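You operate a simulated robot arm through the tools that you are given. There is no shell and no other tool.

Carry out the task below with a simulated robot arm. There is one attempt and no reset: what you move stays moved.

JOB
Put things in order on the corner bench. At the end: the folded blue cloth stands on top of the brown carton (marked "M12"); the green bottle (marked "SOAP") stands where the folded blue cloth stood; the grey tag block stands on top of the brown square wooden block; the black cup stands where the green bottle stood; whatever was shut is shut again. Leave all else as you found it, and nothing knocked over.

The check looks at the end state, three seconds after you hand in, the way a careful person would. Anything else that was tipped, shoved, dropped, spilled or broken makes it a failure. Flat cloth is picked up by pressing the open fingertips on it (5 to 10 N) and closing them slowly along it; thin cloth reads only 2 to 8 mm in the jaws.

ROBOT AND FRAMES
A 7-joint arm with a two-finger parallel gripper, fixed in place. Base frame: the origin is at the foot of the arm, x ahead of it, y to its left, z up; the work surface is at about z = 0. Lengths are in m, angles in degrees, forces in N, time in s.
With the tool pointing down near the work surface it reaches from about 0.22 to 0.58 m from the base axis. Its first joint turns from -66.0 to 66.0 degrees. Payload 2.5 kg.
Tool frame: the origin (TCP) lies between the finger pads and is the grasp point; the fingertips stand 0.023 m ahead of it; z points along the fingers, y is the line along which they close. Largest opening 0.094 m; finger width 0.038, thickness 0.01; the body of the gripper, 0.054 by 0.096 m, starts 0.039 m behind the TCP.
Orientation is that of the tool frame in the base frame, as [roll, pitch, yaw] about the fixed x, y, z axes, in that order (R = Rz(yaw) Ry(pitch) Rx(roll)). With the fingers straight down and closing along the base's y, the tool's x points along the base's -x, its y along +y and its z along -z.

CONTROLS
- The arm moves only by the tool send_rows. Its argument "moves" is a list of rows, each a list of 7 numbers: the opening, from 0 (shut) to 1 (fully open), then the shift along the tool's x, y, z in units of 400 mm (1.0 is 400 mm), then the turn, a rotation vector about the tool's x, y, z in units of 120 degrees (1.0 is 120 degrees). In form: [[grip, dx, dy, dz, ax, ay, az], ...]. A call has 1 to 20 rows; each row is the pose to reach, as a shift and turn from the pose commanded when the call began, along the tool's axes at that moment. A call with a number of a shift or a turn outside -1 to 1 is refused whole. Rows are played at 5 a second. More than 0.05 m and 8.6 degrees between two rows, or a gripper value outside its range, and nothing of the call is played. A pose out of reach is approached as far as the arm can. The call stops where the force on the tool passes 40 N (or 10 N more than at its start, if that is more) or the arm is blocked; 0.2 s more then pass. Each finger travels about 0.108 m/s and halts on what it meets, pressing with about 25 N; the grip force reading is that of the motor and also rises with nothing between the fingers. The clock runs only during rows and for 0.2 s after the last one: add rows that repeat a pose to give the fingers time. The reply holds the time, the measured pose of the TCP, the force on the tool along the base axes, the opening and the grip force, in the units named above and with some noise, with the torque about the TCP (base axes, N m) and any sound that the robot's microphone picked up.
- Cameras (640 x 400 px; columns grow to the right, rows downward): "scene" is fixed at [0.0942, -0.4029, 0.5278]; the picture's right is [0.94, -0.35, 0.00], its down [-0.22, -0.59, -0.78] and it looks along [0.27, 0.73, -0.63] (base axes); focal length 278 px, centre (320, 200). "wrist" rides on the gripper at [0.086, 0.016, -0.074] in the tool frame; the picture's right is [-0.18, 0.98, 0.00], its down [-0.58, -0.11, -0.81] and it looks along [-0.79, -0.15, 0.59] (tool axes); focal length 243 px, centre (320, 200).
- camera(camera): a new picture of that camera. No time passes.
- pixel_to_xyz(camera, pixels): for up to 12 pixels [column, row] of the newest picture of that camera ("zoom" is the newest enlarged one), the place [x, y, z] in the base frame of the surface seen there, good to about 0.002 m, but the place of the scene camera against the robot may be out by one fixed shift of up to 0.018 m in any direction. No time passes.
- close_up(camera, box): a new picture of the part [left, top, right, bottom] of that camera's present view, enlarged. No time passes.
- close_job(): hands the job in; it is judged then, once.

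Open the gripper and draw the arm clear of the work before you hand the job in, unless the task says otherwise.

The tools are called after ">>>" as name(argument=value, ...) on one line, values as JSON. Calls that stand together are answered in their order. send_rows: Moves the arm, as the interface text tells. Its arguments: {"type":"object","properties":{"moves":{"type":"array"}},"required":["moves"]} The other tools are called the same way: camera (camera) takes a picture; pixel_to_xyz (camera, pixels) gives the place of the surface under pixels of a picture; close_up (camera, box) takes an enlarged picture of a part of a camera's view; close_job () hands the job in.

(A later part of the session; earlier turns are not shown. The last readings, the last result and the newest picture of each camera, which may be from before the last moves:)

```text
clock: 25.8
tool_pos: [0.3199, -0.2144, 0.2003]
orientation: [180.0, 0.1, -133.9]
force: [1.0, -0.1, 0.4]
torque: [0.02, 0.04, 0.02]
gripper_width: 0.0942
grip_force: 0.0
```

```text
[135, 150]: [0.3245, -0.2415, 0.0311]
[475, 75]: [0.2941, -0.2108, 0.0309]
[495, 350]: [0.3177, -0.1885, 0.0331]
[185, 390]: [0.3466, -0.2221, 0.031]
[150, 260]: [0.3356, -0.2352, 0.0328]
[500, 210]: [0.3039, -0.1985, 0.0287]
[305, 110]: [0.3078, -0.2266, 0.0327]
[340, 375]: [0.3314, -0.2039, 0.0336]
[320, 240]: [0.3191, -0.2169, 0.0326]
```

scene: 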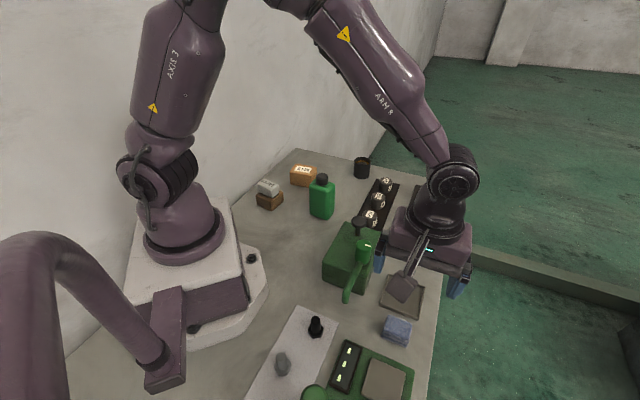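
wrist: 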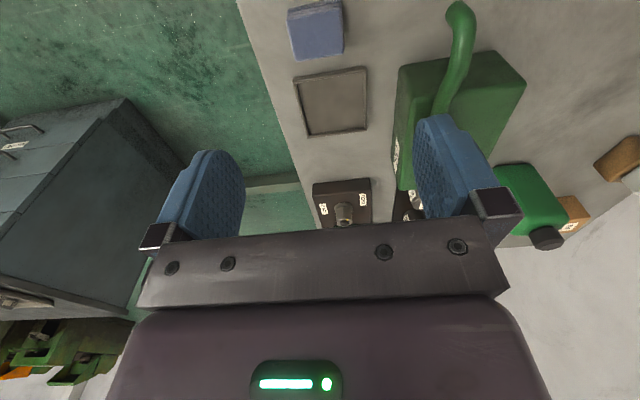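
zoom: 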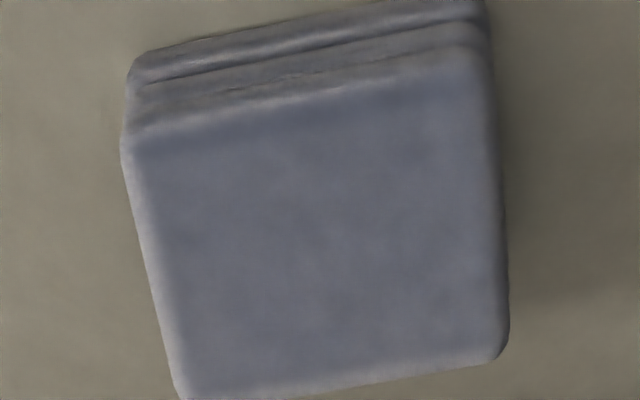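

Cloth centre ≈ (0.320, −0.215) with long-axis heading ≈133.5°, almost directly below the TCP. I descend with the gripper open, stopping at z ≈ 0.05 first.

>>> send_rows(moves=[[1, 0, 0, 0.06, 0, 0, 0.01], [1, 0, 0, 0.14, 0, 0, 0.02], [1, 0, 0, 0.22, 0, 0, 0.02], [1, 0, 0, 0.3, 0, 0, 0.02], [1, 0, 0, 0.35, 0, 0, 0.02], [1, 0, 0, 0.375, 0, 0, 0.02], [1, 0, 0, 0.375, 0, 0, 0.02]])

>>> camera(camera="wrist")

>>> close_up(camera="scene", box=[320, 220, 480, 360])

```text
clock: 27.4
tool_pos: [0.3201, -0.2123, 0.0497]
orientation: [180.0, 0.0, -136.4]
force: [-0.6, 0.9, -0.8]
torque: [-0.02, 0.03, 0.02]
gripper_width: 0.0941
grip_force: 0.0
```

```text
taken
```

wrist: 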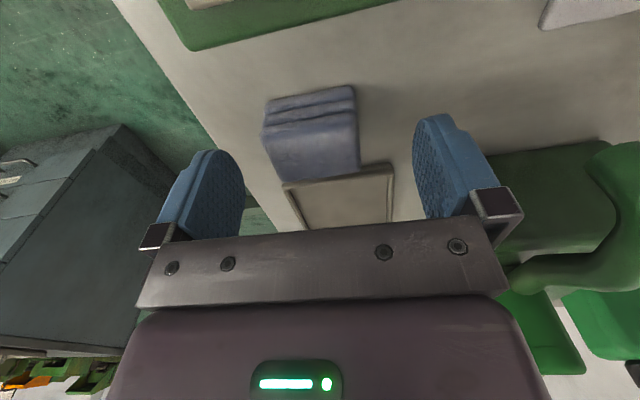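

```text
2.86 times, centred on (400, 290) of scene
```

zoom: 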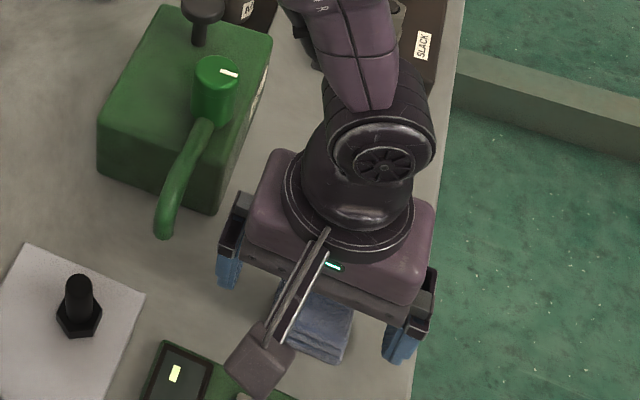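

The cloth lies between the open fingers. I shift about 2.5 mm and descend to z ≈ 0.029.

>>> send_rows(moves=[[1, 0.004, -0.006, 0.01, 0, 0, 0], [1, 0.004, -0.006, 0.025, 0, 0, 0], [1, 0.004, -0.006, 0.04, 0, 0, 0], [1, 0.004, -0.006, 0.052, 0, 0, 0], [1, 0.004, -0.006, 0.052, 0, 0, 0]])

>>> camera(camera="wrist")

```text
clock: 28.6
tool_pos: [0.3194, -0.2154, 0.0298]
orientation: [-180.0, 0.0, -136.4]
force: [1.1, 0.7, -0.1]
torque: [0.01, -0.01, 0.03]
gripper_width: 0.0941
grip_force: 0.1
```

```text
taken
```

wrist: 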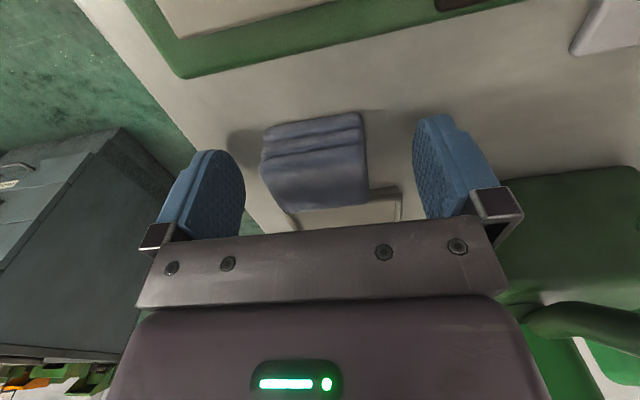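

The cloth is centred between the fingers (262–368 px). I close slowly along its long side.

>>> send_rows(moves=[[0.9, 0, 0, 0, 0, 0, 0], [0.8, 0, 0, 0, 0, 0, 0], [0.72, 0, 0, 0, 0, 0, 0], [0.65, 0, 0, 0, 0, 0, 0], [0.59, 0, 0, 0, 0, 0, 0], [0.55, 0, 0, 0, 0, 0, 0], [0.52, 0, 0, 0, 0, 0, 0], [0.49, 0, 0, 0, 0, 0, 0], [0.46, 0, 0, 0, 0, 0, 0]])

>>> camera(camera="wrist")

```text
clock: 30.6
tool_pos: [0.3197, -0.2162, 0.0288]
orientation: [179.9, 0.0, -136.4]
force: [0.0, -0.1, 1.8]
torque: [-0.02, -0.01, 0.06]
gripper_width: 0.049
grip_force: 25.6
```

```text
taken
```

wrist: 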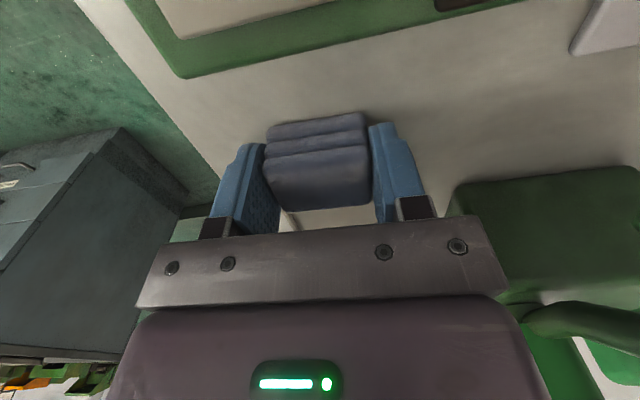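

The jaws hold the cloth at 0.049 m with 25.6 N. I lift slowly, keeping a close command.

>>> send_rows(moves=[[0.3, 0, 0, 0, 0, 0, 0], [0.1, 0, 0, -0.01, 0, 0, 0], [0, 0, 0, -0.04, 0, 0, 0], [0, 0, 0, -0.09, 0, 0, 0], [0, 0, 0, -0.16, 0, 0, 0], [0, 0, 0, -0.24, 0, 0, 0], [0, 0, 0, -0.32, 0, 0, 0], [0, 0, 0, -0.4, 0, 0, 0], [0, 0, 0, -0.48, 0, 0, 0], [0, 0, 0, -0.55, 0, 0, 0], [0, 0, 0, -0.6, 0, 0, 0], [0, 0, 0, -0.6, 0, 0, 0]])

>>> camera(camera="wrist")

>>> camera(camera="scene")

```text
clock: 33.2
tool_pos: [0.3192, -0.2157, 0.2694]
orientation: [180.0, -0.1, -136.4]
force: [-1.1, -0.3, -0.8]
torque: [-0.04, -0.01, 0.02]
gripper_width: 0.049
grip_force: 24.5
```

```text
taken
```

wrist: 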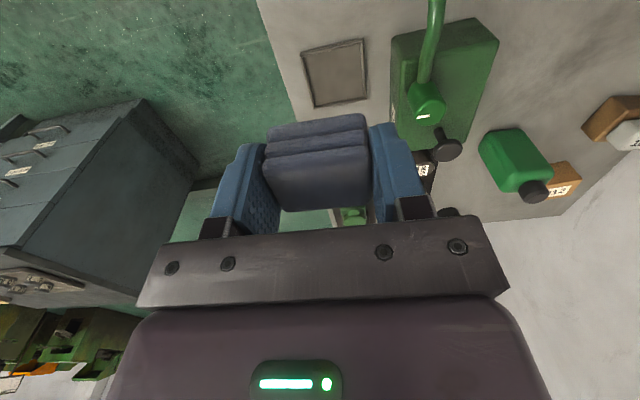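

```text
taken
```

scene: 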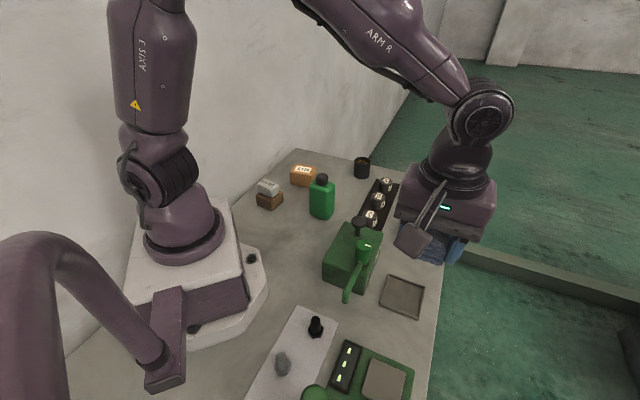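

The cloth is held firmly. I carry it at z ≈ 0.27 across the bench toward the carton, in two legs.

>>> send_rows(moves=[[0, -0.03, 0.03, 0, 0, 0, 0], [0, -0.08, 0.078, 0, 0, 0, 0], [0, -0.14, 0.137, 0, 0, 0, 0], [0, -0.2, 0.195, 0, 0, 0, 0], [0, -0.26, 0.254, 0, 0, 0, 0], [0, -0.32, 0.312, 0, 0, 0, 0], [0, -0.38, 0.37, 0, 0, 0, 0], [0, -0.44, 0.43, 0, 0, 0, 0], [0, -0.4836, 0.4716, 0, 0, 0, 0]])

```text
clock: 35.2
tool_pos: [0.3313, 0.0556, 0.2693]
orientation: [-180.0, 0.0, -136.3]
force: [-1.2, -0.5, -0.4]
torque: [0.02, -0.01, 0.02]
gripper_width: 0.0491
grip_force: 25.1
```

On course at (0.331, 0.056). I go on over the bottle at this height to above the carton, then lower to a hover at z ≈ 0.17.

>>> send_rows(moves=[[0, -0.04, 0.05, 0, 0, 0, 0], [0, -0.09, 0.111, 0, 0, 0, -0.01], [0, -0.14, 0.173, 0, 0, 0, -0.02], [0, -0.19, 0.235, 0, 0, 0, -0.03], [0, -0.24, 0.297, 0, 0, 0, -0.04], [0, -0.29, 0.359, 0, 0, 0, -0.05], [0, -0.34, 0.421, 0, 0, 0, -0.06], [0, -0.39, 0.483, 0, 0, 0, -0.07], [0, -0.424, 0.525, 0.02, 0, 0, -0.07], [0, -0.424, 0.525, 0.08, 0, 0, -0.07], [0, -0.424, 0.525, 0.15, 0, 0, -0.07], [0, -0.424, 0.525, 0.22, 0, 0, -0.07], [0, -0.424, 0.525, 0.25, 0, 0, -0.07], [0, -0.424, 0.525, 0.25, 0, 0, -0.07]])

>>> camera(camera="wrist")

>>> close_up(camera="scene", box=[230, 110, 390, 210])

```text
clock: 38.2
tool_pos: [0.3079, 0.3234, 0.1695]
orientation: [-180.0, 0.0, -128.0]
force: [-0.2, -0.8, -0.2]
torque: [-0.01, 0.0, -0.05]
gripper_width: 0.0492
grip_force: 25.2
```

```text
taken
```

wrist: 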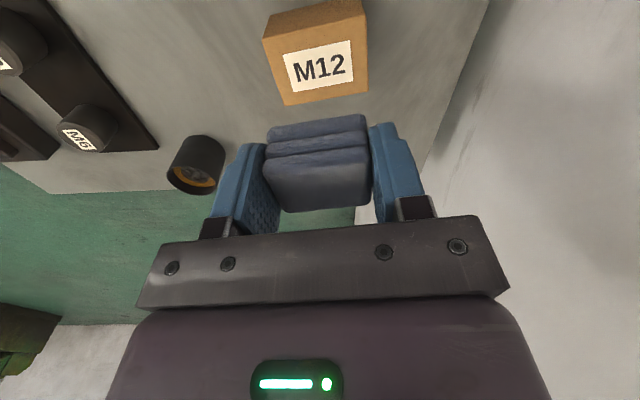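

```text
4.00 times, centred on (310, 160) of scene
```

zoom: 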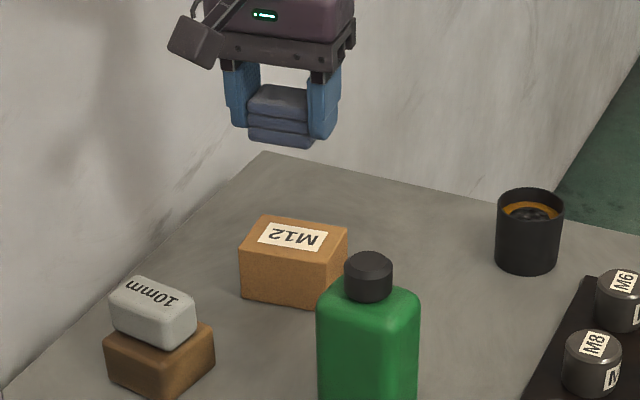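

The cloth hovers over the carton, which shows at (316,55) in the wrist view. I remeasure the carton's top from here.

>>> close_up(camera="wrist", box=[250, 0, 384, 115])

>>> pixel_to_xyz(camera="wrist", pixels=[[266, 41], [362, 15], [365, 91], [287, 103], [276, 70], [365, 55], [314, 28], [325, 97], [320, 62]])

```text
3.48 times, centred on (317, 58) of wrist
```

zoom: 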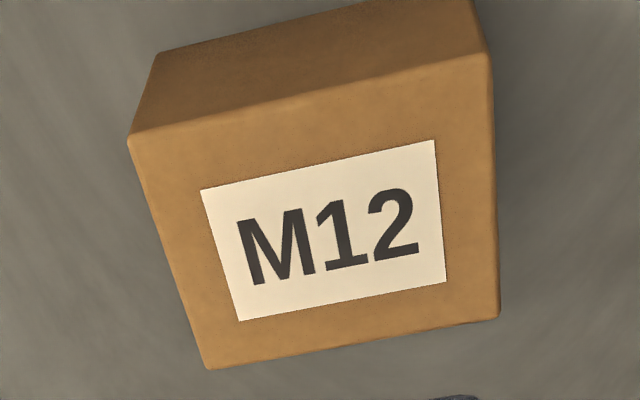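

```text
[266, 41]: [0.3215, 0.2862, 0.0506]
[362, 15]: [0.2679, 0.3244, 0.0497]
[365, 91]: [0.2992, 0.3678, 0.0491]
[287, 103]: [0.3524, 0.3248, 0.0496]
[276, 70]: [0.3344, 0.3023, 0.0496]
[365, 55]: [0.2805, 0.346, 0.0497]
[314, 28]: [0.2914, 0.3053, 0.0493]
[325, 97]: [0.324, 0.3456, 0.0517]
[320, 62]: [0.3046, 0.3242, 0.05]
```

I query the exact corners in the zoom.

>>> pixel_to_xyz(camera="zoom", pixels=[[137, 143], [482, 62], [490, 312], [210, 362], [320, 205]])

```text
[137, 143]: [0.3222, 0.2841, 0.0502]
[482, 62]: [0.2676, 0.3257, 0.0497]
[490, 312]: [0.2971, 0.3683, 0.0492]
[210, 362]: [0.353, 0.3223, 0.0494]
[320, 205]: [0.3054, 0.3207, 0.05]
```

The carton's top centre is (0.310, 0.325), heading 141.6°, so the cloth is aligned. I lower to about 4 mm above contact.

>>> send_rows(moves=[[0, -0.0025, 0, 0.04, 0, 0, 0], [0, -0.0025, 0, 0.1, 0, 0, 0], [0, -0.0025, 0, 0.15, 0, 0, 0], [0, -0.0025, 0, 0.19, 0, 0, 0], [0, -0.0025, 0, 0.21, 0, 0, 0], [0, -0.0025, 0, 0.216, 0, 0, 0], [0, -0.0025, 0, 0.216, 0, 0, 0]])

>>> camera(camera="wrist")

>>> close_up(camera="scene", box=[254, 130, 350, 200])

```text
clock: 39.8
tool_pos: [0.3088, 0.3245, 0.0821]
orientation: [-179.9, -0.1, -128.1]
force: [0.2, 0.3, -0.5]
torque: [-0.03, -0.03, 0.0]
gripper_width: 0.0492
grip_force: 25.2
```

```text
taken
```

wrist: 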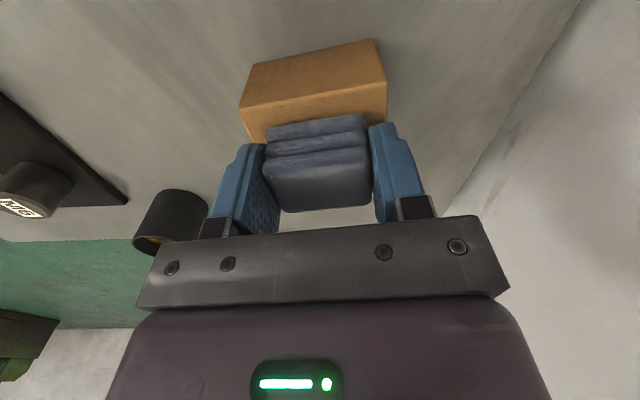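

```text
5.71 times, centred on (302, 165) of scene
```

zoom: 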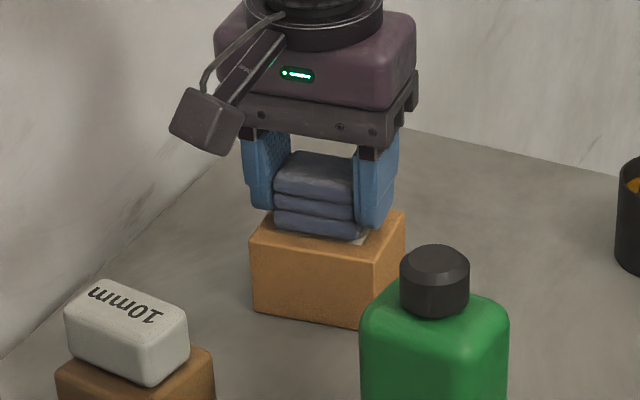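

The cloth is well over the carton. I lower in sub-millimetre steps toward contact.

>>> send_rows(moves=[[0, 0, 0, 0.002, 0, 0, 0], [0, 0, 0, 0.004, 0, 0, 0], [0, 0, 0, 0.006, 0, 0, 0], [0, 0, 0, 0.006, 0, 0, 0]])

```text
clock: 40.8
tool_pos: [0.3092, 0.3232, 0.0809]
orientation: [-180.0, 0.0, -128.0]
force: [0.3, 0.1, -0.8]
torque: [0.01, -0.04, -0.01]
gripper_width: 0.0491
grip_force: 24.8
```

Still no contact (−0.8 N). I keep lowering by small steps.

>>> send_rows(moves=[[0, 0, 0, 0.002, 0, 0, 0], [0, 0, 0, 0.0035, 0, 0, 0], [0, 0, 0, 0.0035, 0, 0, 0]])

```text
clock: 41.6
tool_pos: [0.3091, 0.3244, 0.0796]
orientation: [180.0, 0.0, -127.9]
force: [-2.6, -1.9, 5.4]
torque: [-0.09, 0.04, 0.04]
gripper_width: 0.0487
grip_force: 25.3
```

First contact at about 5 N. I press 0.4 mm more to seat the cloth, then open slowly.

>>> send_rows(moves=[[0, 0, 0, 0.001, 0, 0, 0], [0, 0, 0, 0.001, 0, 0, 0], [0.54, 0, 0, 0.0005, 0, 0, 0], [0.57, 0, 0, 0.0005, 0, 0, 0], [0.62, 0, 0, 0.0005, 0, 0, 0], [0.68, 0, 0, 0.0005, 0, 0, 0], [0.75, 0, 0, 0.0005, 0, 0, 0], [0.82, 0, 0, 0.0005, 0, 0, 0], [0.82, 0, 0, 0.0005, 0, 0, 0]])

>>> camera(camera="wrist")

```text
clock: 43.6
tool_pos: [0.3089, 0.3257, 0.0779]
orientation: [-179.9, 0.0, -128.0]
force: [0.4, -0.2, -0.2]
torque: [-0.02, -0.01, -0.02]
gripper_width: 0.0771
grip_force: 0.1
```

```text
taken
```

wrist: 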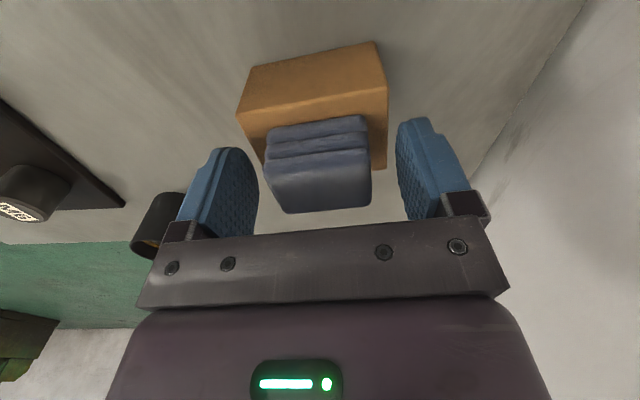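

The fingers are clear and the cloth rests on the carton. I rise straight up and check.

>>> send_rows(moves=[[0.82, 0, 0, -0.03, 0, 0, 0], [0.82, 0, 0, -0.08, 0, 0, 0], [0.82, 0, 0, -0.16, 0, 0, 0], [0.9, 0, 0, -0.26, 0, 0, 0], [1, 0, 0, -0.36, 0, 0, 0], [1, 0, 0, -0.46, 0, 0, 0], [1, 0, 0, -0.54, 0, 0, 0], [1, 0, 0, -0.54, 0, 0, 0]])

>>> camera(camera="wrist")

>>> close_up(camera="scene", box=[230, 130, 390, 230])

```text
clock: 45.4
tool_pos: [0.3083, 0.3231, 0.2945]
orientation: [179.9, 0.0, -128.0]
force: [-0.1, 0.3, 0.1]
torque: [-0.03, 0.03, 0.01]
gripper_width: 0.094
grip_force: 0.1
```

```text
taken
```

wrist: 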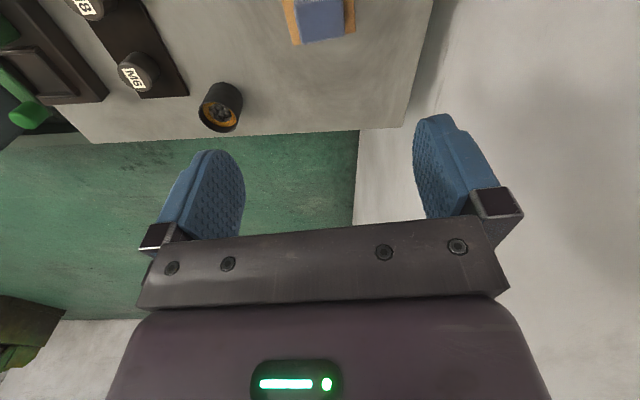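

```text
4.00 times, centred on (310, 180) of scene
```

zoom: 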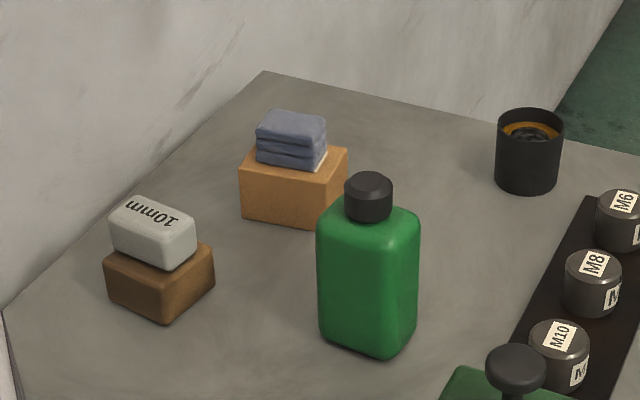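

Both stacks look right. Now the bottle: I back off to a spot where the wrist camera can see it entire.

>>> send_rows(moves=[[1, 0.06, -0.02, 0, 0, 0, 0.03], [1, 0.14, -0.047, -0.005, 0, 0, 0.06], [1, 0.22, -0.074, -0.01, 0, 0, 0.09], [1, 0.3, -0.1, -0.0125, 0, 0, 0.12], [1, 0.38, -0.128, -0.0125, 0, 0, 0.15], [1, 0.46, -0.155, -0.0125, 0, 0, 0.18], [1, 0.53, -0.18, -0.0125, 0, 0, 0.21], [1, 0.56, -0.189, -0.0125, 0, 0, 0.225], [1, 0.56, -0.189, -0.0125, 0, 0, 0.225]])

>>> camera(camera="wrist")

>>> close_up(camera="scene", box=[290, 160, 354, 230])

```text
clock: 47.4
tool_pos: [0.2302, 0.1004, 0.3]
orientation: [-180.0, 0.0, -155.1]
force: [0.1, 0.4, 0.0]
torque: [-0.01, 0.0, 0.0]
gripper_width: 0.0942
grip_force: 0.0
```

```text
taken
```

wrist: 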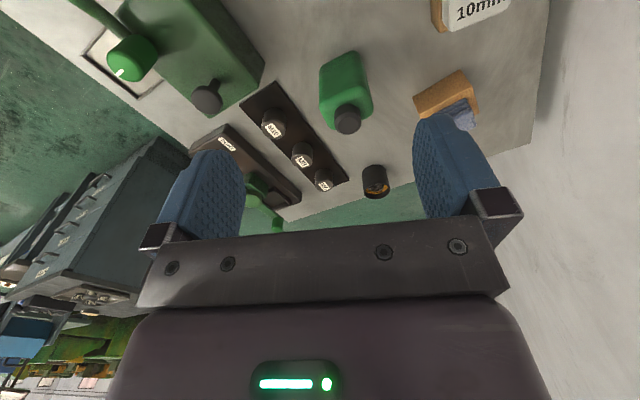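

```text
5.71 times, centred on (322, 195) of scene
```

zoom: 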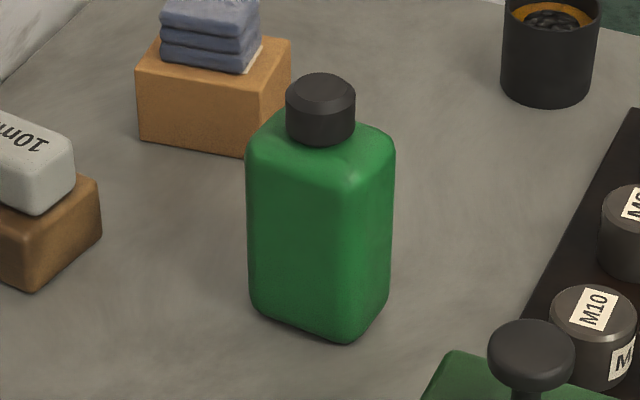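

The bottle is at (345,95) in the wrist view. I zoom in and query it in both cameras.

>>> pixel_to_xyz(camera="zoom", pixels=[[320, 88], [320, 130], [343, 190], [255, 165], [388, 165], [340, 335], [256, 305], [385, 290], [300, 250], [370, 230], [345, 250], [253, 230]])

>>> close_up(camera="wrist", box=[300, 40, 396, 140])

```text
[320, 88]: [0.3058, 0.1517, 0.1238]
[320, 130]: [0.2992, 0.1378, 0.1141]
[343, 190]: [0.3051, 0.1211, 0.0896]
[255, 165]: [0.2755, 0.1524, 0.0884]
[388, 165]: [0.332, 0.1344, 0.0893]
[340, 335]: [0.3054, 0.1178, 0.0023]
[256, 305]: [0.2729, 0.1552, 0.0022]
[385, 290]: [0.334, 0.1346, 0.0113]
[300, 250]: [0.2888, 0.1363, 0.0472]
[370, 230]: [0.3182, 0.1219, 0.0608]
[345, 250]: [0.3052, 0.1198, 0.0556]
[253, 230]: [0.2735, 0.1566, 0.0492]
```

```text
4.00 times, centred on (348, 90) of wrist
```

zoom: 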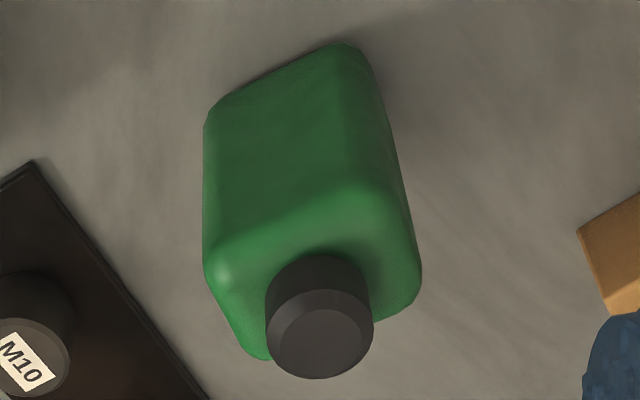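

I query cap, shoulder and base points of the bottle in the wrist zoom.

>>> pixel_to_xyz(camera="zoom", pixels=[[320, 343], [275, 345], [365, 345], [320, 372], [215, 275], [410, 280], [365, 190], [265, 350], [210, 125], [345, 50], [300, 150], [390, 180]])

>>> pixel_to_xyz(camera="zoom", pixels=[[208, 250], [208, 180], [370, 100], [395, 160], [415, 270], [370, 200], [280, 230], [280, 120], [320, 310], [400, 240], [240, 240], [340, 205]])

```text
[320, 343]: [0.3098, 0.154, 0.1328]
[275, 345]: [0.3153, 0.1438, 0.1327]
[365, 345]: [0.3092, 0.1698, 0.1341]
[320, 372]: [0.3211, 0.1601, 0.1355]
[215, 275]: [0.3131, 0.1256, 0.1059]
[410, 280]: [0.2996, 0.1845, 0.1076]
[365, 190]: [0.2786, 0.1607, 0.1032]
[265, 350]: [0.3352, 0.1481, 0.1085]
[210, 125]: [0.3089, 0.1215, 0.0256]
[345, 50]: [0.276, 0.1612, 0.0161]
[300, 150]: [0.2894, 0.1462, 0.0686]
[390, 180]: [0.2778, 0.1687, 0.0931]
```

```text
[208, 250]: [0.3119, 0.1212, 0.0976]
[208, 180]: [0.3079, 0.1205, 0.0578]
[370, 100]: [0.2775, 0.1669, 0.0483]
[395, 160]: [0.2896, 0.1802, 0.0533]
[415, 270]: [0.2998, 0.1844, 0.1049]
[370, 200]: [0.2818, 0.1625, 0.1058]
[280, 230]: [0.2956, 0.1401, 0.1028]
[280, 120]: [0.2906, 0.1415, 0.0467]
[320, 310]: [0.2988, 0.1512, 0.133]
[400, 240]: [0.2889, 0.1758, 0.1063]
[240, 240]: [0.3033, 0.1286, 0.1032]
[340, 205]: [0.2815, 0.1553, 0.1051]
```

The bottle is about 0.060 × 0.046 m, with its shoulder at z ≈ 0.107 and cap top at ≈ 0.134, centred at (0.310, 0.156) with its long axis at ≈130°. I go to a hover over it at z 0.22, yaw −140°.

>>> send_rows(moves=[[1, -0.04, 0.007, 0.02, 0, 0, -0.03], [1, -0.09, 0.015, 0.05, 0, 0, -0.06], [1, -0.14, 0.024, 0.08, 0, 0, -0.09], [1, -0.19, 0.033, 0.12, 0, 0, -0.125], [1, -0.225, 0.04, 0.16, 0, 0, -0.125], [1, -0.239, 0.042, 0.2, 0, 0, -0.125], [1, -0.239, 0.042, 0.2, 0, 0, -0.125]])

>>> camera(camera="wrist")

```text
clock: 49.0
tool_pos: [0.3104, 0.1575, 0.2203]
orientation: [-180.0, 0.0, -139.9]
force: [0.3, 0.3, -0.3]
torque: [0.01, -0.01, 0.01]
gripper_width: 0.0937
grip_force: 0.1
```

```text
taken
```

wrist: 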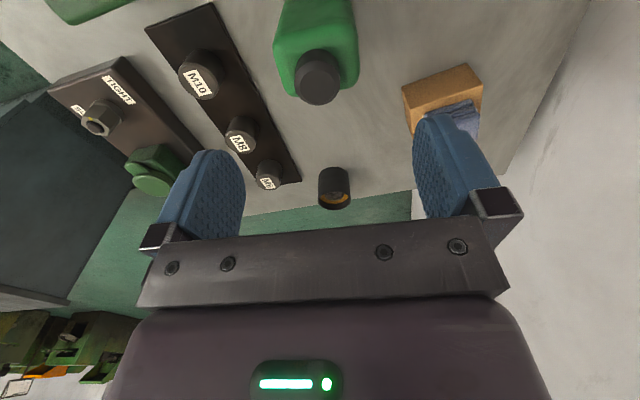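

I zoom in on the bottle's top here to confirm its centre and heading before descending.

>>> close_up(camera="wrist", box=[256, 0, 384, 110])

>>> pixel_to_xyz(camera="wrist", pixels=[[317, 79], [300, 80], [336, 76], [318, 98], [317, 60], [278, 55], [357, 45], [281, 70], [357, 65], [295, 95], [350, 85], [315, 30]])

```text
3.64 times, centred on (320, 55) of wrist
```

zoom: 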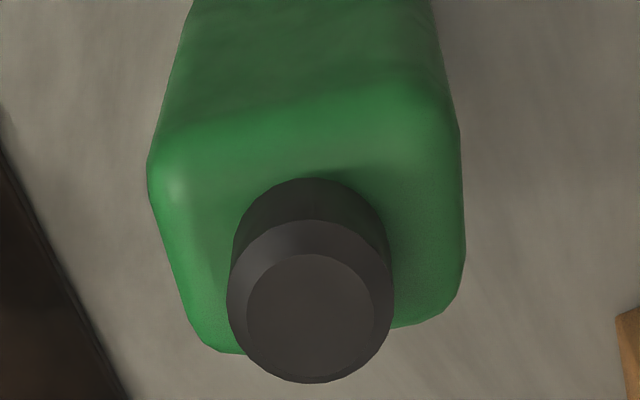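

```text
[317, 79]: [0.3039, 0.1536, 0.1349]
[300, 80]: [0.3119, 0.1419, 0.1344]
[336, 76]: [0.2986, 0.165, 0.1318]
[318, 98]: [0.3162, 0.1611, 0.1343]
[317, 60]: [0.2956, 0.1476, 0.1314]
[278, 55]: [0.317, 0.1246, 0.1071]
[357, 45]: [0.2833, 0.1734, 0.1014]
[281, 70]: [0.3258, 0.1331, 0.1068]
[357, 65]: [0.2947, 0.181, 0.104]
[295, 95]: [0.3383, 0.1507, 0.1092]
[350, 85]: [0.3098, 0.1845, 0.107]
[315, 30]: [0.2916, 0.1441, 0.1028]
```

I query the cap's disc centre and shoulder edges in the zoom.

>>> pixel_to_xyz(camera="zoom", pixels=[[310, 318], [250, 318], [370, 318], [310, 375], [310, 262], [152, 170], [160, 210], [462, 180], [462, 260], [235, 345], [430, 320], [305, 110]])

```text
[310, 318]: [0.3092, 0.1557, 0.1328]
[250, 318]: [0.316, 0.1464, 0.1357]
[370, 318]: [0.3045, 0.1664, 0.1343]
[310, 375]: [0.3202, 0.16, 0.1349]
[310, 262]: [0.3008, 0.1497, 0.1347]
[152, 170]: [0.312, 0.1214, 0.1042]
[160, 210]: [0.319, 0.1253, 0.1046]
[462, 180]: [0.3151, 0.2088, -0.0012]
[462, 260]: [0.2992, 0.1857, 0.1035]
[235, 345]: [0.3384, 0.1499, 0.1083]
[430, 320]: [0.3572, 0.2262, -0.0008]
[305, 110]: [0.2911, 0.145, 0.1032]
```

The cap centre is (0.310, 0.156), right below the TCP. I descend with open jaws to z ≈ 0.100, which keeps the gripper body about 4 mm above the cap.

>>> send_rows(moves=[[1, 0, 0, 0.06, 0, 0, 0], [1, 0, 0, 0.13, 0, 0, 0], [1, 0, 0, 0.2, 0, 0, 0], [1, 0, 0, 0.25, 0, 0, 0], [1, 0, 0, 0.28, 0, 0, 0], [1, 0, 0, 0.3, 0, 0, 0], [1, 0, 0, 0.3, 0, 0, 0]])

>>> camera(camera="wrist")

>>> close_up(camera="scene", box=[274, 130, 370, 230])

```text
clock: 50.6
tool_pos: [0.3094, 0.1564, 0.0998]
orientation: [179.9, 0.0, -140.0]
force: [-0.3, 0.2, -0.1]
torque: [0.02, -0.02, -0.05]
gripper_width: 0.0939
grip_force: 0.1
```

```text
taken
```

wrist: 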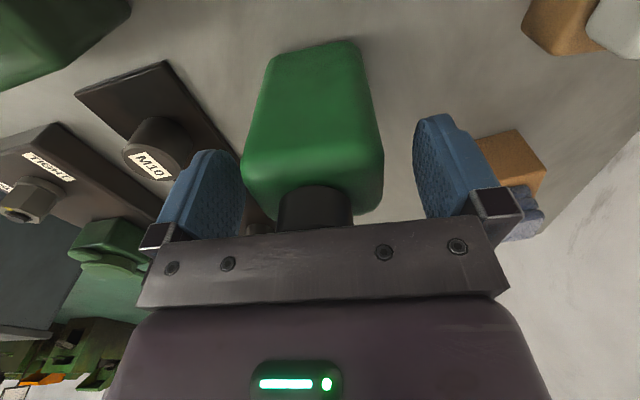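

```text
4.00 times, centred on (322, 180) of scene
```

zoom: 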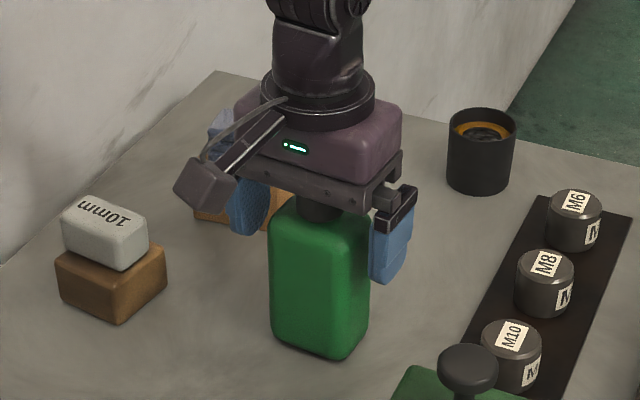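

The jaws straddle the bottle. To avoid pushing it sideways on closing, I check its centring with points on both sides at grip height.

>>> close_up(camera="wrist", box=[200, 90, 440, 240])

>>> pixel_to_xyz(camera="wrist", pixels=[[246, 160], [381, 160], [247, 145], [379, 145], [250, 130], [376, 130], [243, 185], [246, 170], [413, 170], [382, 170], [240, 200], [418, 195]])

```text
2.67 times, centred on (320, 165) of wrist
```

zoom: 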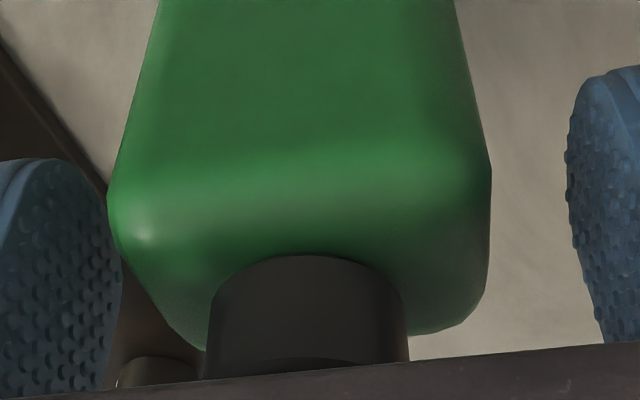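

```text
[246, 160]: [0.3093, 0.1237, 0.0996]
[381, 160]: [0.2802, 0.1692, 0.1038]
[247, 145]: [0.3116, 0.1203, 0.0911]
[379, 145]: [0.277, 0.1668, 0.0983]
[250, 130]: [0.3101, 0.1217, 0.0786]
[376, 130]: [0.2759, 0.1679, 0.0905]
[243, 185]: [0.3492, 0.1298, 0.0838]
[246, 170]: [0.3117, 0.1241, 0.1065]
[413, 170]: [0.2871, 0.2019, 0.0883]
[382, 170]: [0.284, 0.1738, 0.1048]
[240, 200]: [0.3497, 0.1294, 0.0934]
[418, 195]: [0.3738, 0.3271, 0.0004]
```

Gaps are about 0.018 m left and 0.0195 m right, so it is centred to within 1 mm. I close the jaws slowly.

>>> send_rows(moves=[[0.92, 0, 0, 0, 0, 0, 0], [0.85, 0, 0, 0, 0, 0, 0], [0.78, 0, 0, 0, 0, 0, 0], [0.73, 0, 0, 0, 0, 0, 0], [0.69, 0, 0, 0, 0, 0, 0], [0.66, 0, 0, 0, 0, 0, 0], [0.64, 0, 0, 0, 0, 0, 0], [0.62, 0, 0, 0, 0, 0, 0], [0.6, 0, 0, 0, 0, 0, 0], [0.57, 0, 0, 0, 0, 0, 0]])

>>> camera(camera="wrist")

```text
clock: 52.8
tool_pos: [0.3098, 0.1567, 0.1]
orientation: [179.9, 0.0, -140.0]
force: [0.5, -1.9, 1.8]
torque: [-0.04, -0.03, 0.0]
gripper_width: 0.0637
grip_force: 25.3
```

```text
taken
```

wrist: 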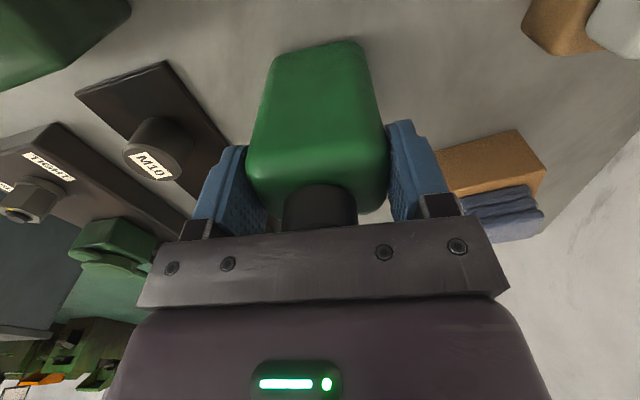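

The bottle is held at 0.0637 m with 25 N. I lift it slowly and check for slip.

>>> send_rows(moves=[[0.3, 0, 0, 0, 0, 0, 0], [0, 0, 0, -0.01, 0, 0, 0], [0, 0, 0, -0.03, 0, 0, 0], [0, 0, 0, -0.06, 0, 0, 0], [0, 0, 0, -0.1, 0, 0, 0], [0, 0, 0, -0.1, 0, 0, 0]])

>>> close_up(camera="scene", box=[274, 120, 370, 230])

>>> camera(camera="wrist")

```text
clock: 54.2
tool_pos: [0.3091, 0.1569, 0.1399]
orientation: [180.0, 0.0, -140.0]
force: [-0.7, 0.0, -3.2]
torque: [0.0, 0.01, -0.02]
gripper_width: 0.0639
grip_force: 24.9
```

```text
3.64 times, centred on (322, 175) of scene
```

zoom: 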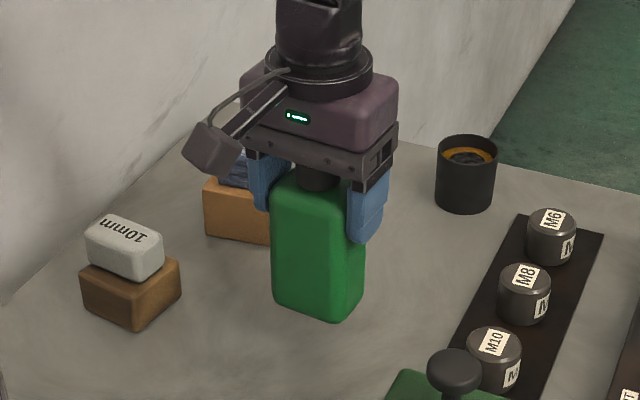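

```text
taken
```

wrist: 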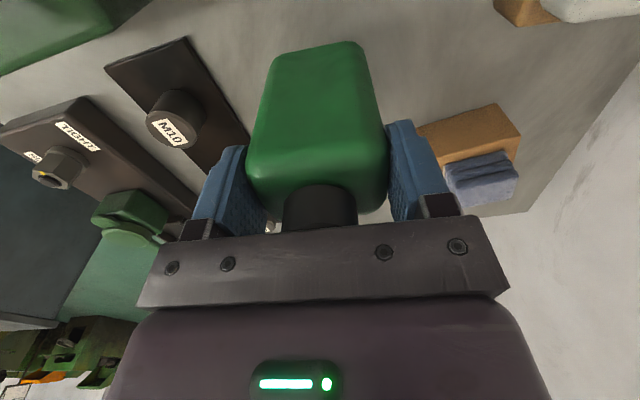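

The lift is clean with no slip. I rise to z ≈ 0.30, so the bottle's base is near 0.20, before crossing the machine.

>>> send_rows(moves=[[0, 0, 0, -0.04, 0, 0, 0], [0, 0, 0, -0.1, 0, 0, 0], [0, 0, 0, -0.17, 0, 0, 0], [0, 0, 0, -0.24, 0, 0, 0], [0, 0, 0, -0.31, 0, 0, 0], [0, 0, 0, -0.37, 0, 0, 0], [0, 0, 0, -0.4, 0, 0, 0], [0, 0, 0, -0.4, 0, 0, 0]])

```text
clock: 56.0
tool_pos: [0.31, 0.1567, 0.2994]
orientation: [180.0, 0.0, -139.9]
force: [1.0, 0.2, -2.5]
torque: [0.0, 0.0, -0.01]
gripper_width: 0.0637
grip_force: 24.9
```

At z 0.30 with a stable grip. I carry it across to above the cloth's old place.

>>> send_rows(moves=[[0, 0.02, -0.025, 0, 0, 0, 0], [0, 0.06, -0.076, 0, 0, 0, 0], [0, 0.11, -0.139, 0, 0, 0, 0], [0, 0.16, -0.202, 0, 0, 0, 0], [0, 0.21, -0.265, 0, 0, 0, 0], [0, 0.26, -0.328, 0, 0, 0, -0.01], [0, 0.31, -0.391, 0, 0, 0, -0.01], [0, 0.36, -0.454, 0, 0, 0, -0.02], [0, 0.41, -0.517, 0, 0, 0, -0.02], [0, 0.46, -0.58, 0, 0, 0, -0.03], [0, 0.51, -0.643, 0, 0, 0, -0.03], [0, 0.55, -0.694, 0, 0, 0, -0.03], [0, 0.577, -0.728, 0, 0, 0, -0.03], [0, 0.577, -0.728, 0, 0, 0, -0.03]])

>>> camera(camera="wrist")

>>> camera(camera="scene")

```text
clock: 59.0
tool_pos: [0.3205, -0.215, 0.3003]
orientation: [180.0, -0.1, -136.5]
force: [-0.4, -0.7, -3.5]
torque: [-0.01, -0.02, 0.01]
gripper_width: 0.0638
grip_force: 25.1
```

```text
taken
```

wrist: 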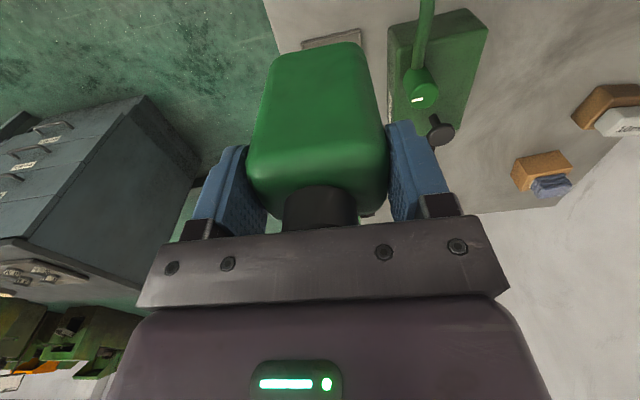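

```text
taken
```

scene: 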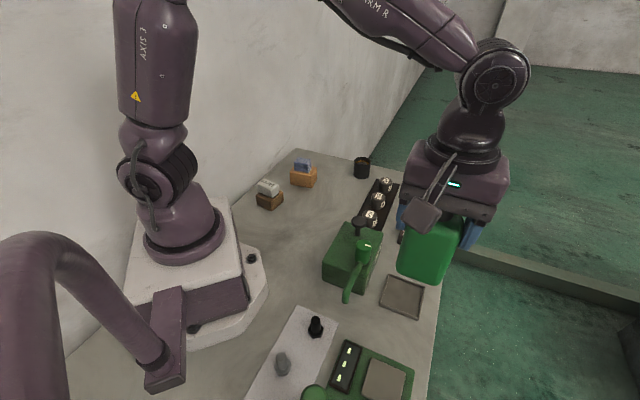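

The bottle hangs over the old cloth spot at (0.3205, −0.215). I lower it to about 4 mm above the table.

>>> send_rows(moves=[[0, 0, 0, 0.05, 0, 0, 0], [0, 0, 0, 0.12, 0, 0, 0], [0, 0, 0, 0.19, 0, 0, 0], [0, 0, 0, 0.26, 0, 0, 0], [0, 0, 0, 0.32, 0, 0, 0], [0, 0, 0, 0.38, 0, 0, 0], [0, 0, 0, 0.43, 0, 0, 0], [0, 0, 0, 0.47, 0, 0, 0], [0, 0, 0, 0.487, 0, 0, 0], [0, 0, 0, 0.487, 0, 0, 0]])

>>> close_up(camera="scene", box=[320, 220, 480, 360])

>>> camera(camera="wrist")

```text
clock: 61.2
tool_pos: [0.3189, -0.2152, 0.1046]
orientation: [-180.0, 0.0, -136.4]
force: [0.1, -0.3, -3.6]
torque: [-0.01, 0.0, 0.01]
gripper_width: 0.0638
grip_force: 24.7
```

```text
2.86 times, centred on (400, 290) of scene
```

zoom: 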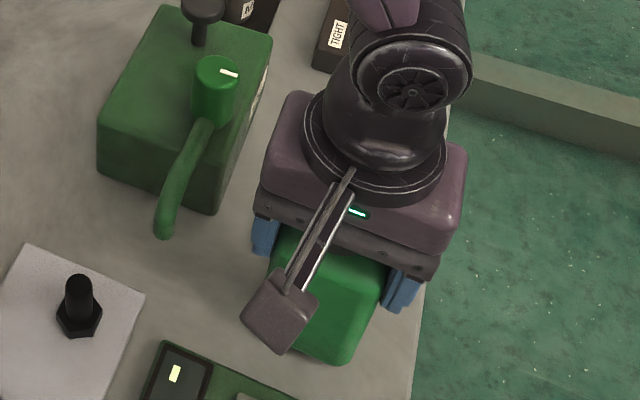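

```text
taken
```

wrist: 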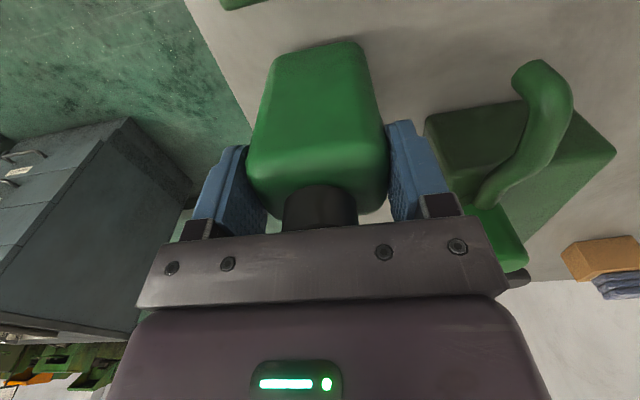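

Clear all round. I lower in sub-millimetre steps, with a baseline z force of about −3.5 N.

>>> send_rows(moves=[[0, 0, 0, 0.002, 0, 0, 0], [0, 0, 0, 0.004, 0, 0, 0], [0, 0, 0, 0.006, 0, 0, 0], [0, 0, 0, 0.008, 0, 0, 0], [0, 0, 0, 0.0095, 0, 0, 0], [0, 0, 0, 0.0095, 0, 0, 0]])

```text
clock: 62.6
tool_pos: [0.319, -0.2147, 0.1012]
orientation: [179.9, 0.1, -136.4]
force: [-0.8, 0.4, -3.3]
torque: [0.01, 0.03, 0.02]
gripper_width: 0.0639
grip_force: 24.9
```

No contact yet (−3.3 N). I keep on in about 0.6 mm steps.

>>> send_rows(moves=[[0, 0, 0, 0.0015, 0, 0, 0], [0, 0, 0, 0.003, 0, 0, 0], [0, 0, 0, 0.003, 0, 0, 0]])

```text
clock: 63.4
tool_pos: [0.3197, -0.214, 0.1007]
orientation: [180.0, -0.1, -136.4]
force: [-0.7, 0.6, -3.3]
torque: [0.02, -0.02, 0.01]
gripper_width: 0.0638
grip_force: 25.0
```

Still hanging free. I go on by another 0.8 mm.

>>> send_rows(moves=[[0, 0, 0, 0.001, 0, 0, 0], [0, 0, 0, 0.002, 0, 0, 0], [0, 0, 0, 0.002, 0, 0, 0]])

```text
clock: 64.2
tool_pos: [0.3214, -0.2149, 0.1013]
orientation: [-179.9, 0.0, -136.4]
force: [-5.4, 4.8, 19.5]
torque: [0.42, 0.19, 0.13]
gripper_width: 0.0637
grip_force: 25.3
```

Contact (z force jumped to about 19.5 N). I ease up 0.3 mm and open slowly so that the bottle settles flat.

>>> send_rows(moves=[[0, 0, 0, -0.0008, 0, 0, 0], [0, 0, 0, -0.0008, 0, 0, 0], [0.69, 0, 0, -0.0008, 0, 0, 0], [0.71, 0, 0, -0.0008, 0, 0, 0], [0.75, 0, 0, -0.0008, 0, 0, 0], [0.8, 0, 0, -0.0008, 0, 0, 0], [0.87, 0, 0, -0.0008, 0, 0, 0], [0.94, 0, 0, -0.0008, 0, 0, 0], [1, 0, 0, -0.0008, 0, 0, 0], [1, 0, 0, -0.0008, 0, 0, 0]])

>>> camera(camera="wrist")

>>> close_up(camera="scene", box=[320, 220, 480, 360])

```text
clock: 66.4
tool_pos: [0.3203, -0.2145, 0.0995]
orientation: [-179.9, 0.1, -136.3]
force: [-0.1, 0.5, 0.5]
torque: [0.01, -0.02, 0.02]
gripper_width: 0.0944
grip_force: 0.0
```

```text
taken
```

wrist: 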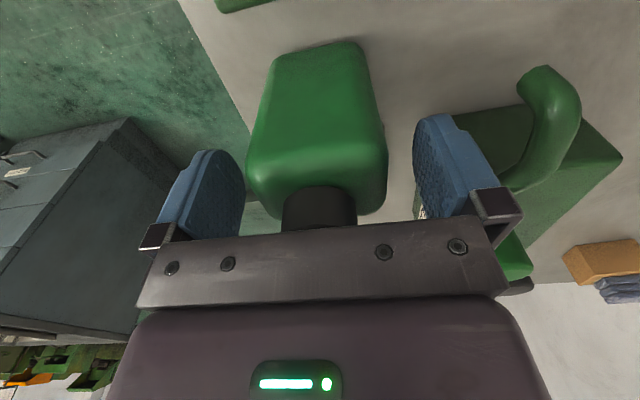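

```text
2.86 times, centred on (400, 290) of scene
```

zoom: 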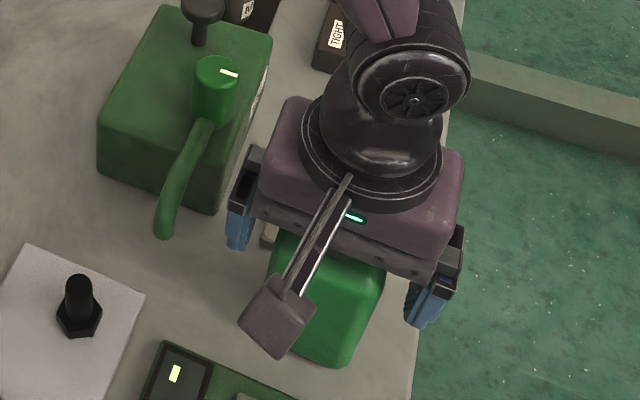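

The bottle stands free between the open fingers. I rise straight up and check it.

>>> send_rows(moves=[[1, 0, 0, -0.03, 0, 0, 0], [1, 0, 0, -0.08, 0, 0, 0], [1, 0, 0, -0.15, 0, 0, 0], [1, 0, 0, -0.24, 0, 0, 0], [1, 0, 0, -0.33, 0, 0, 0], [1, 0, 0, -0.42, 0, 0, 0], [1, 0, 0, -0.5, 0, 0, 0], [1, 0, 0, -0.5, 0, 0, 0]])

>>> camera(camera="wrist")

>>> camera(camera="scene")

```text
clock: 68.2
tool_pos: [0.3206, -0.2146, 0.2996]
orientation: [179.9, 0.0, -136.4]
force: [0.7, 0.2, -0.1]
torque: [0.0, 0.02, 0.0]
gripper_width: 0.094
grip_force: 0.0
```

```text
taken
```

wrist: 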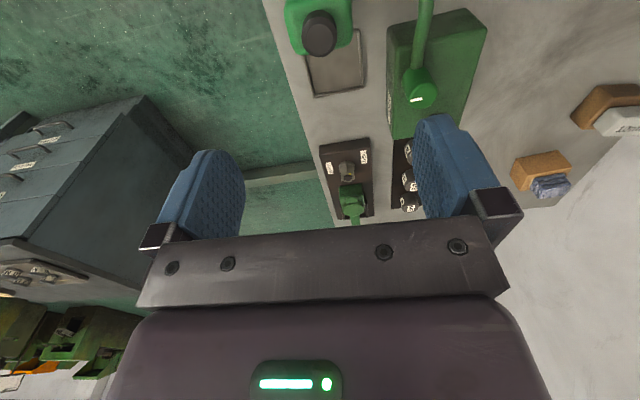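

```text
taken
```

scene: 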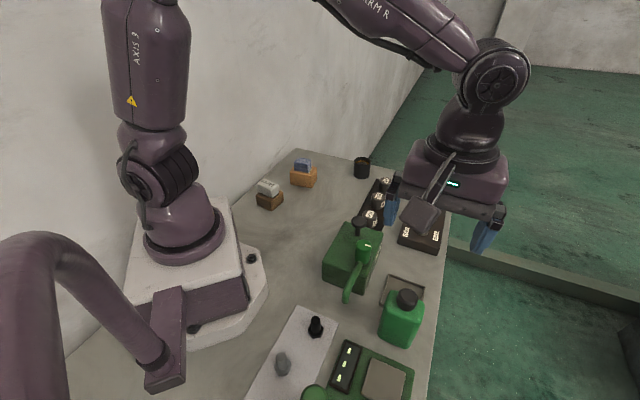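

The bottle stands upright. I zoom in to check its spacing from the tray and measure its position.

>>> close_up(camera="scene", box=[350, 265, 446, 365])

>>> pixel_to_xyz(camera="wrist", pixels=[[319, 40], [304, 32], [334, 32], [288, 20], [351, 20], [300, 52], [345, 45]])

>>> pixel_to_xyz(camera="scene", pixels=[[407, 297], [406, 293], [398, 346], [379, 327], [418, 335], [383, 295]])

```text
4.00 times, centred on (398, 315) of scene
```

zoom: 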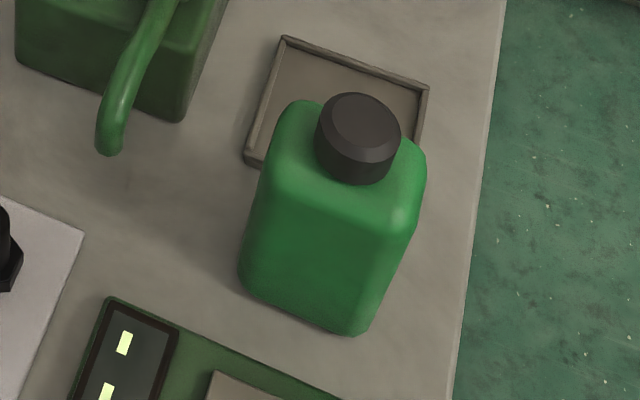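

```text
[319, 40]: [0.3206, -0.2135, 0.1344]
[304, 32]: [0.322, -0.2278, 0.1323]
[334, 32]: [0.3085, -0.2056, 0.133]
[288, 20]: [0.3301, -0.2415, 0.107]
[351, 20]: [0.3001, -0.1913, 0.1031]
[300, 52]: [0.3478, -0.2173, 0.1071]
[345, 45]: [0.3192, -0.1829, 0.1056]
```

```text
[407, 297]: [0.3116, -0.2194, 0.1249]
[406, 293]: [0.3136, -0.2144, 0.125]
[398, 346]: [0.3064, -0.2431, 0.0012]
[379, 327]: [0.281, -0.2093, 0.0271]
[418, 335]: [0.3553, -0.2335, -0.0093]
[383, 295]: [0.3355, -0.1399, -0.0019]
```

The bottle stands well placed at (0.320, −0.215), clear of the tray. Now the cup: I cross back over in two legs at z 0.30.

>>> send_rows(moves=[[1, -0.05, 0.033, 0, 0, 0, 0], [1, -0.12, 0.079, 0, 0, 0, 0], [1, -0.19, 0.125, 0, 0, 0, 0], [1, -0.26, 0.171, 0, 0, 0, 0], [1, -0.33, 0.217, 0, 0, 0, 0], [1, -0.4, 0.263, 0, 0, 0, 0], [1, -0.46, 0.302, 0, 0, 0, 0]])

```text
clock: 69.8
tool_pos: [0.3702, 0.0, 0.2989]
orientation: [-180.0, 0.0, -136.5]
force: [-0.3, -0.3, 0.1]
torque: [0.01, 0.0, 0.0]
gripper_width: 0.0939
grip_force: 0.0
```

Halfway at (0.370, 0.0). Leg two goes to a viewing pose near (0.44, 0.245, 0.22) facing the cup.

>>> send_rows(moves=[[1, -0.06, 0.035, 0.0, 0, 0, 0.01], [1, -0.13, 0.076, 0.0, 0, 0, 0.03], [1, -0.2, 0.118, 0.02, 0, 0, 0.05], [1, -0.27, 0.159, 0.05, 0, 0, 0.07], [1, -0.34, 0.2, 0.08, 0, 0, 0.09], [1, -0.41, 0.241, 0.11, 0, 0, 0.1125], [1, -0.48, 0.282, 0.15, 0, 0, 0.1125], [1, -0.53, 0.312, 0.18, 0, 0, 0.1125], [1, -0.549, 0.323, 0.1975, 0, 0, 0.1125], [1, -0.549, 0.323, 0.1975, 0, 0, 0.1125]])

>>> camera(camera="wrist")

```text
clock: 72.0
tool_pos: [0.4405, 0.2453, 0.2197]
orientation: [-180.0, 0.0, -150.0]
force: [0.4, -0.2, 0.1]
torque: [0.01, -0.01, 0.01]
gripper_width: 0.0939
grip_force: 0.2
```

```text
taken
```

wrist: 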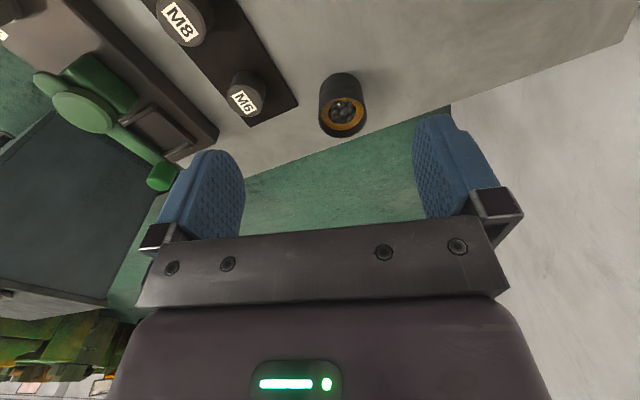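

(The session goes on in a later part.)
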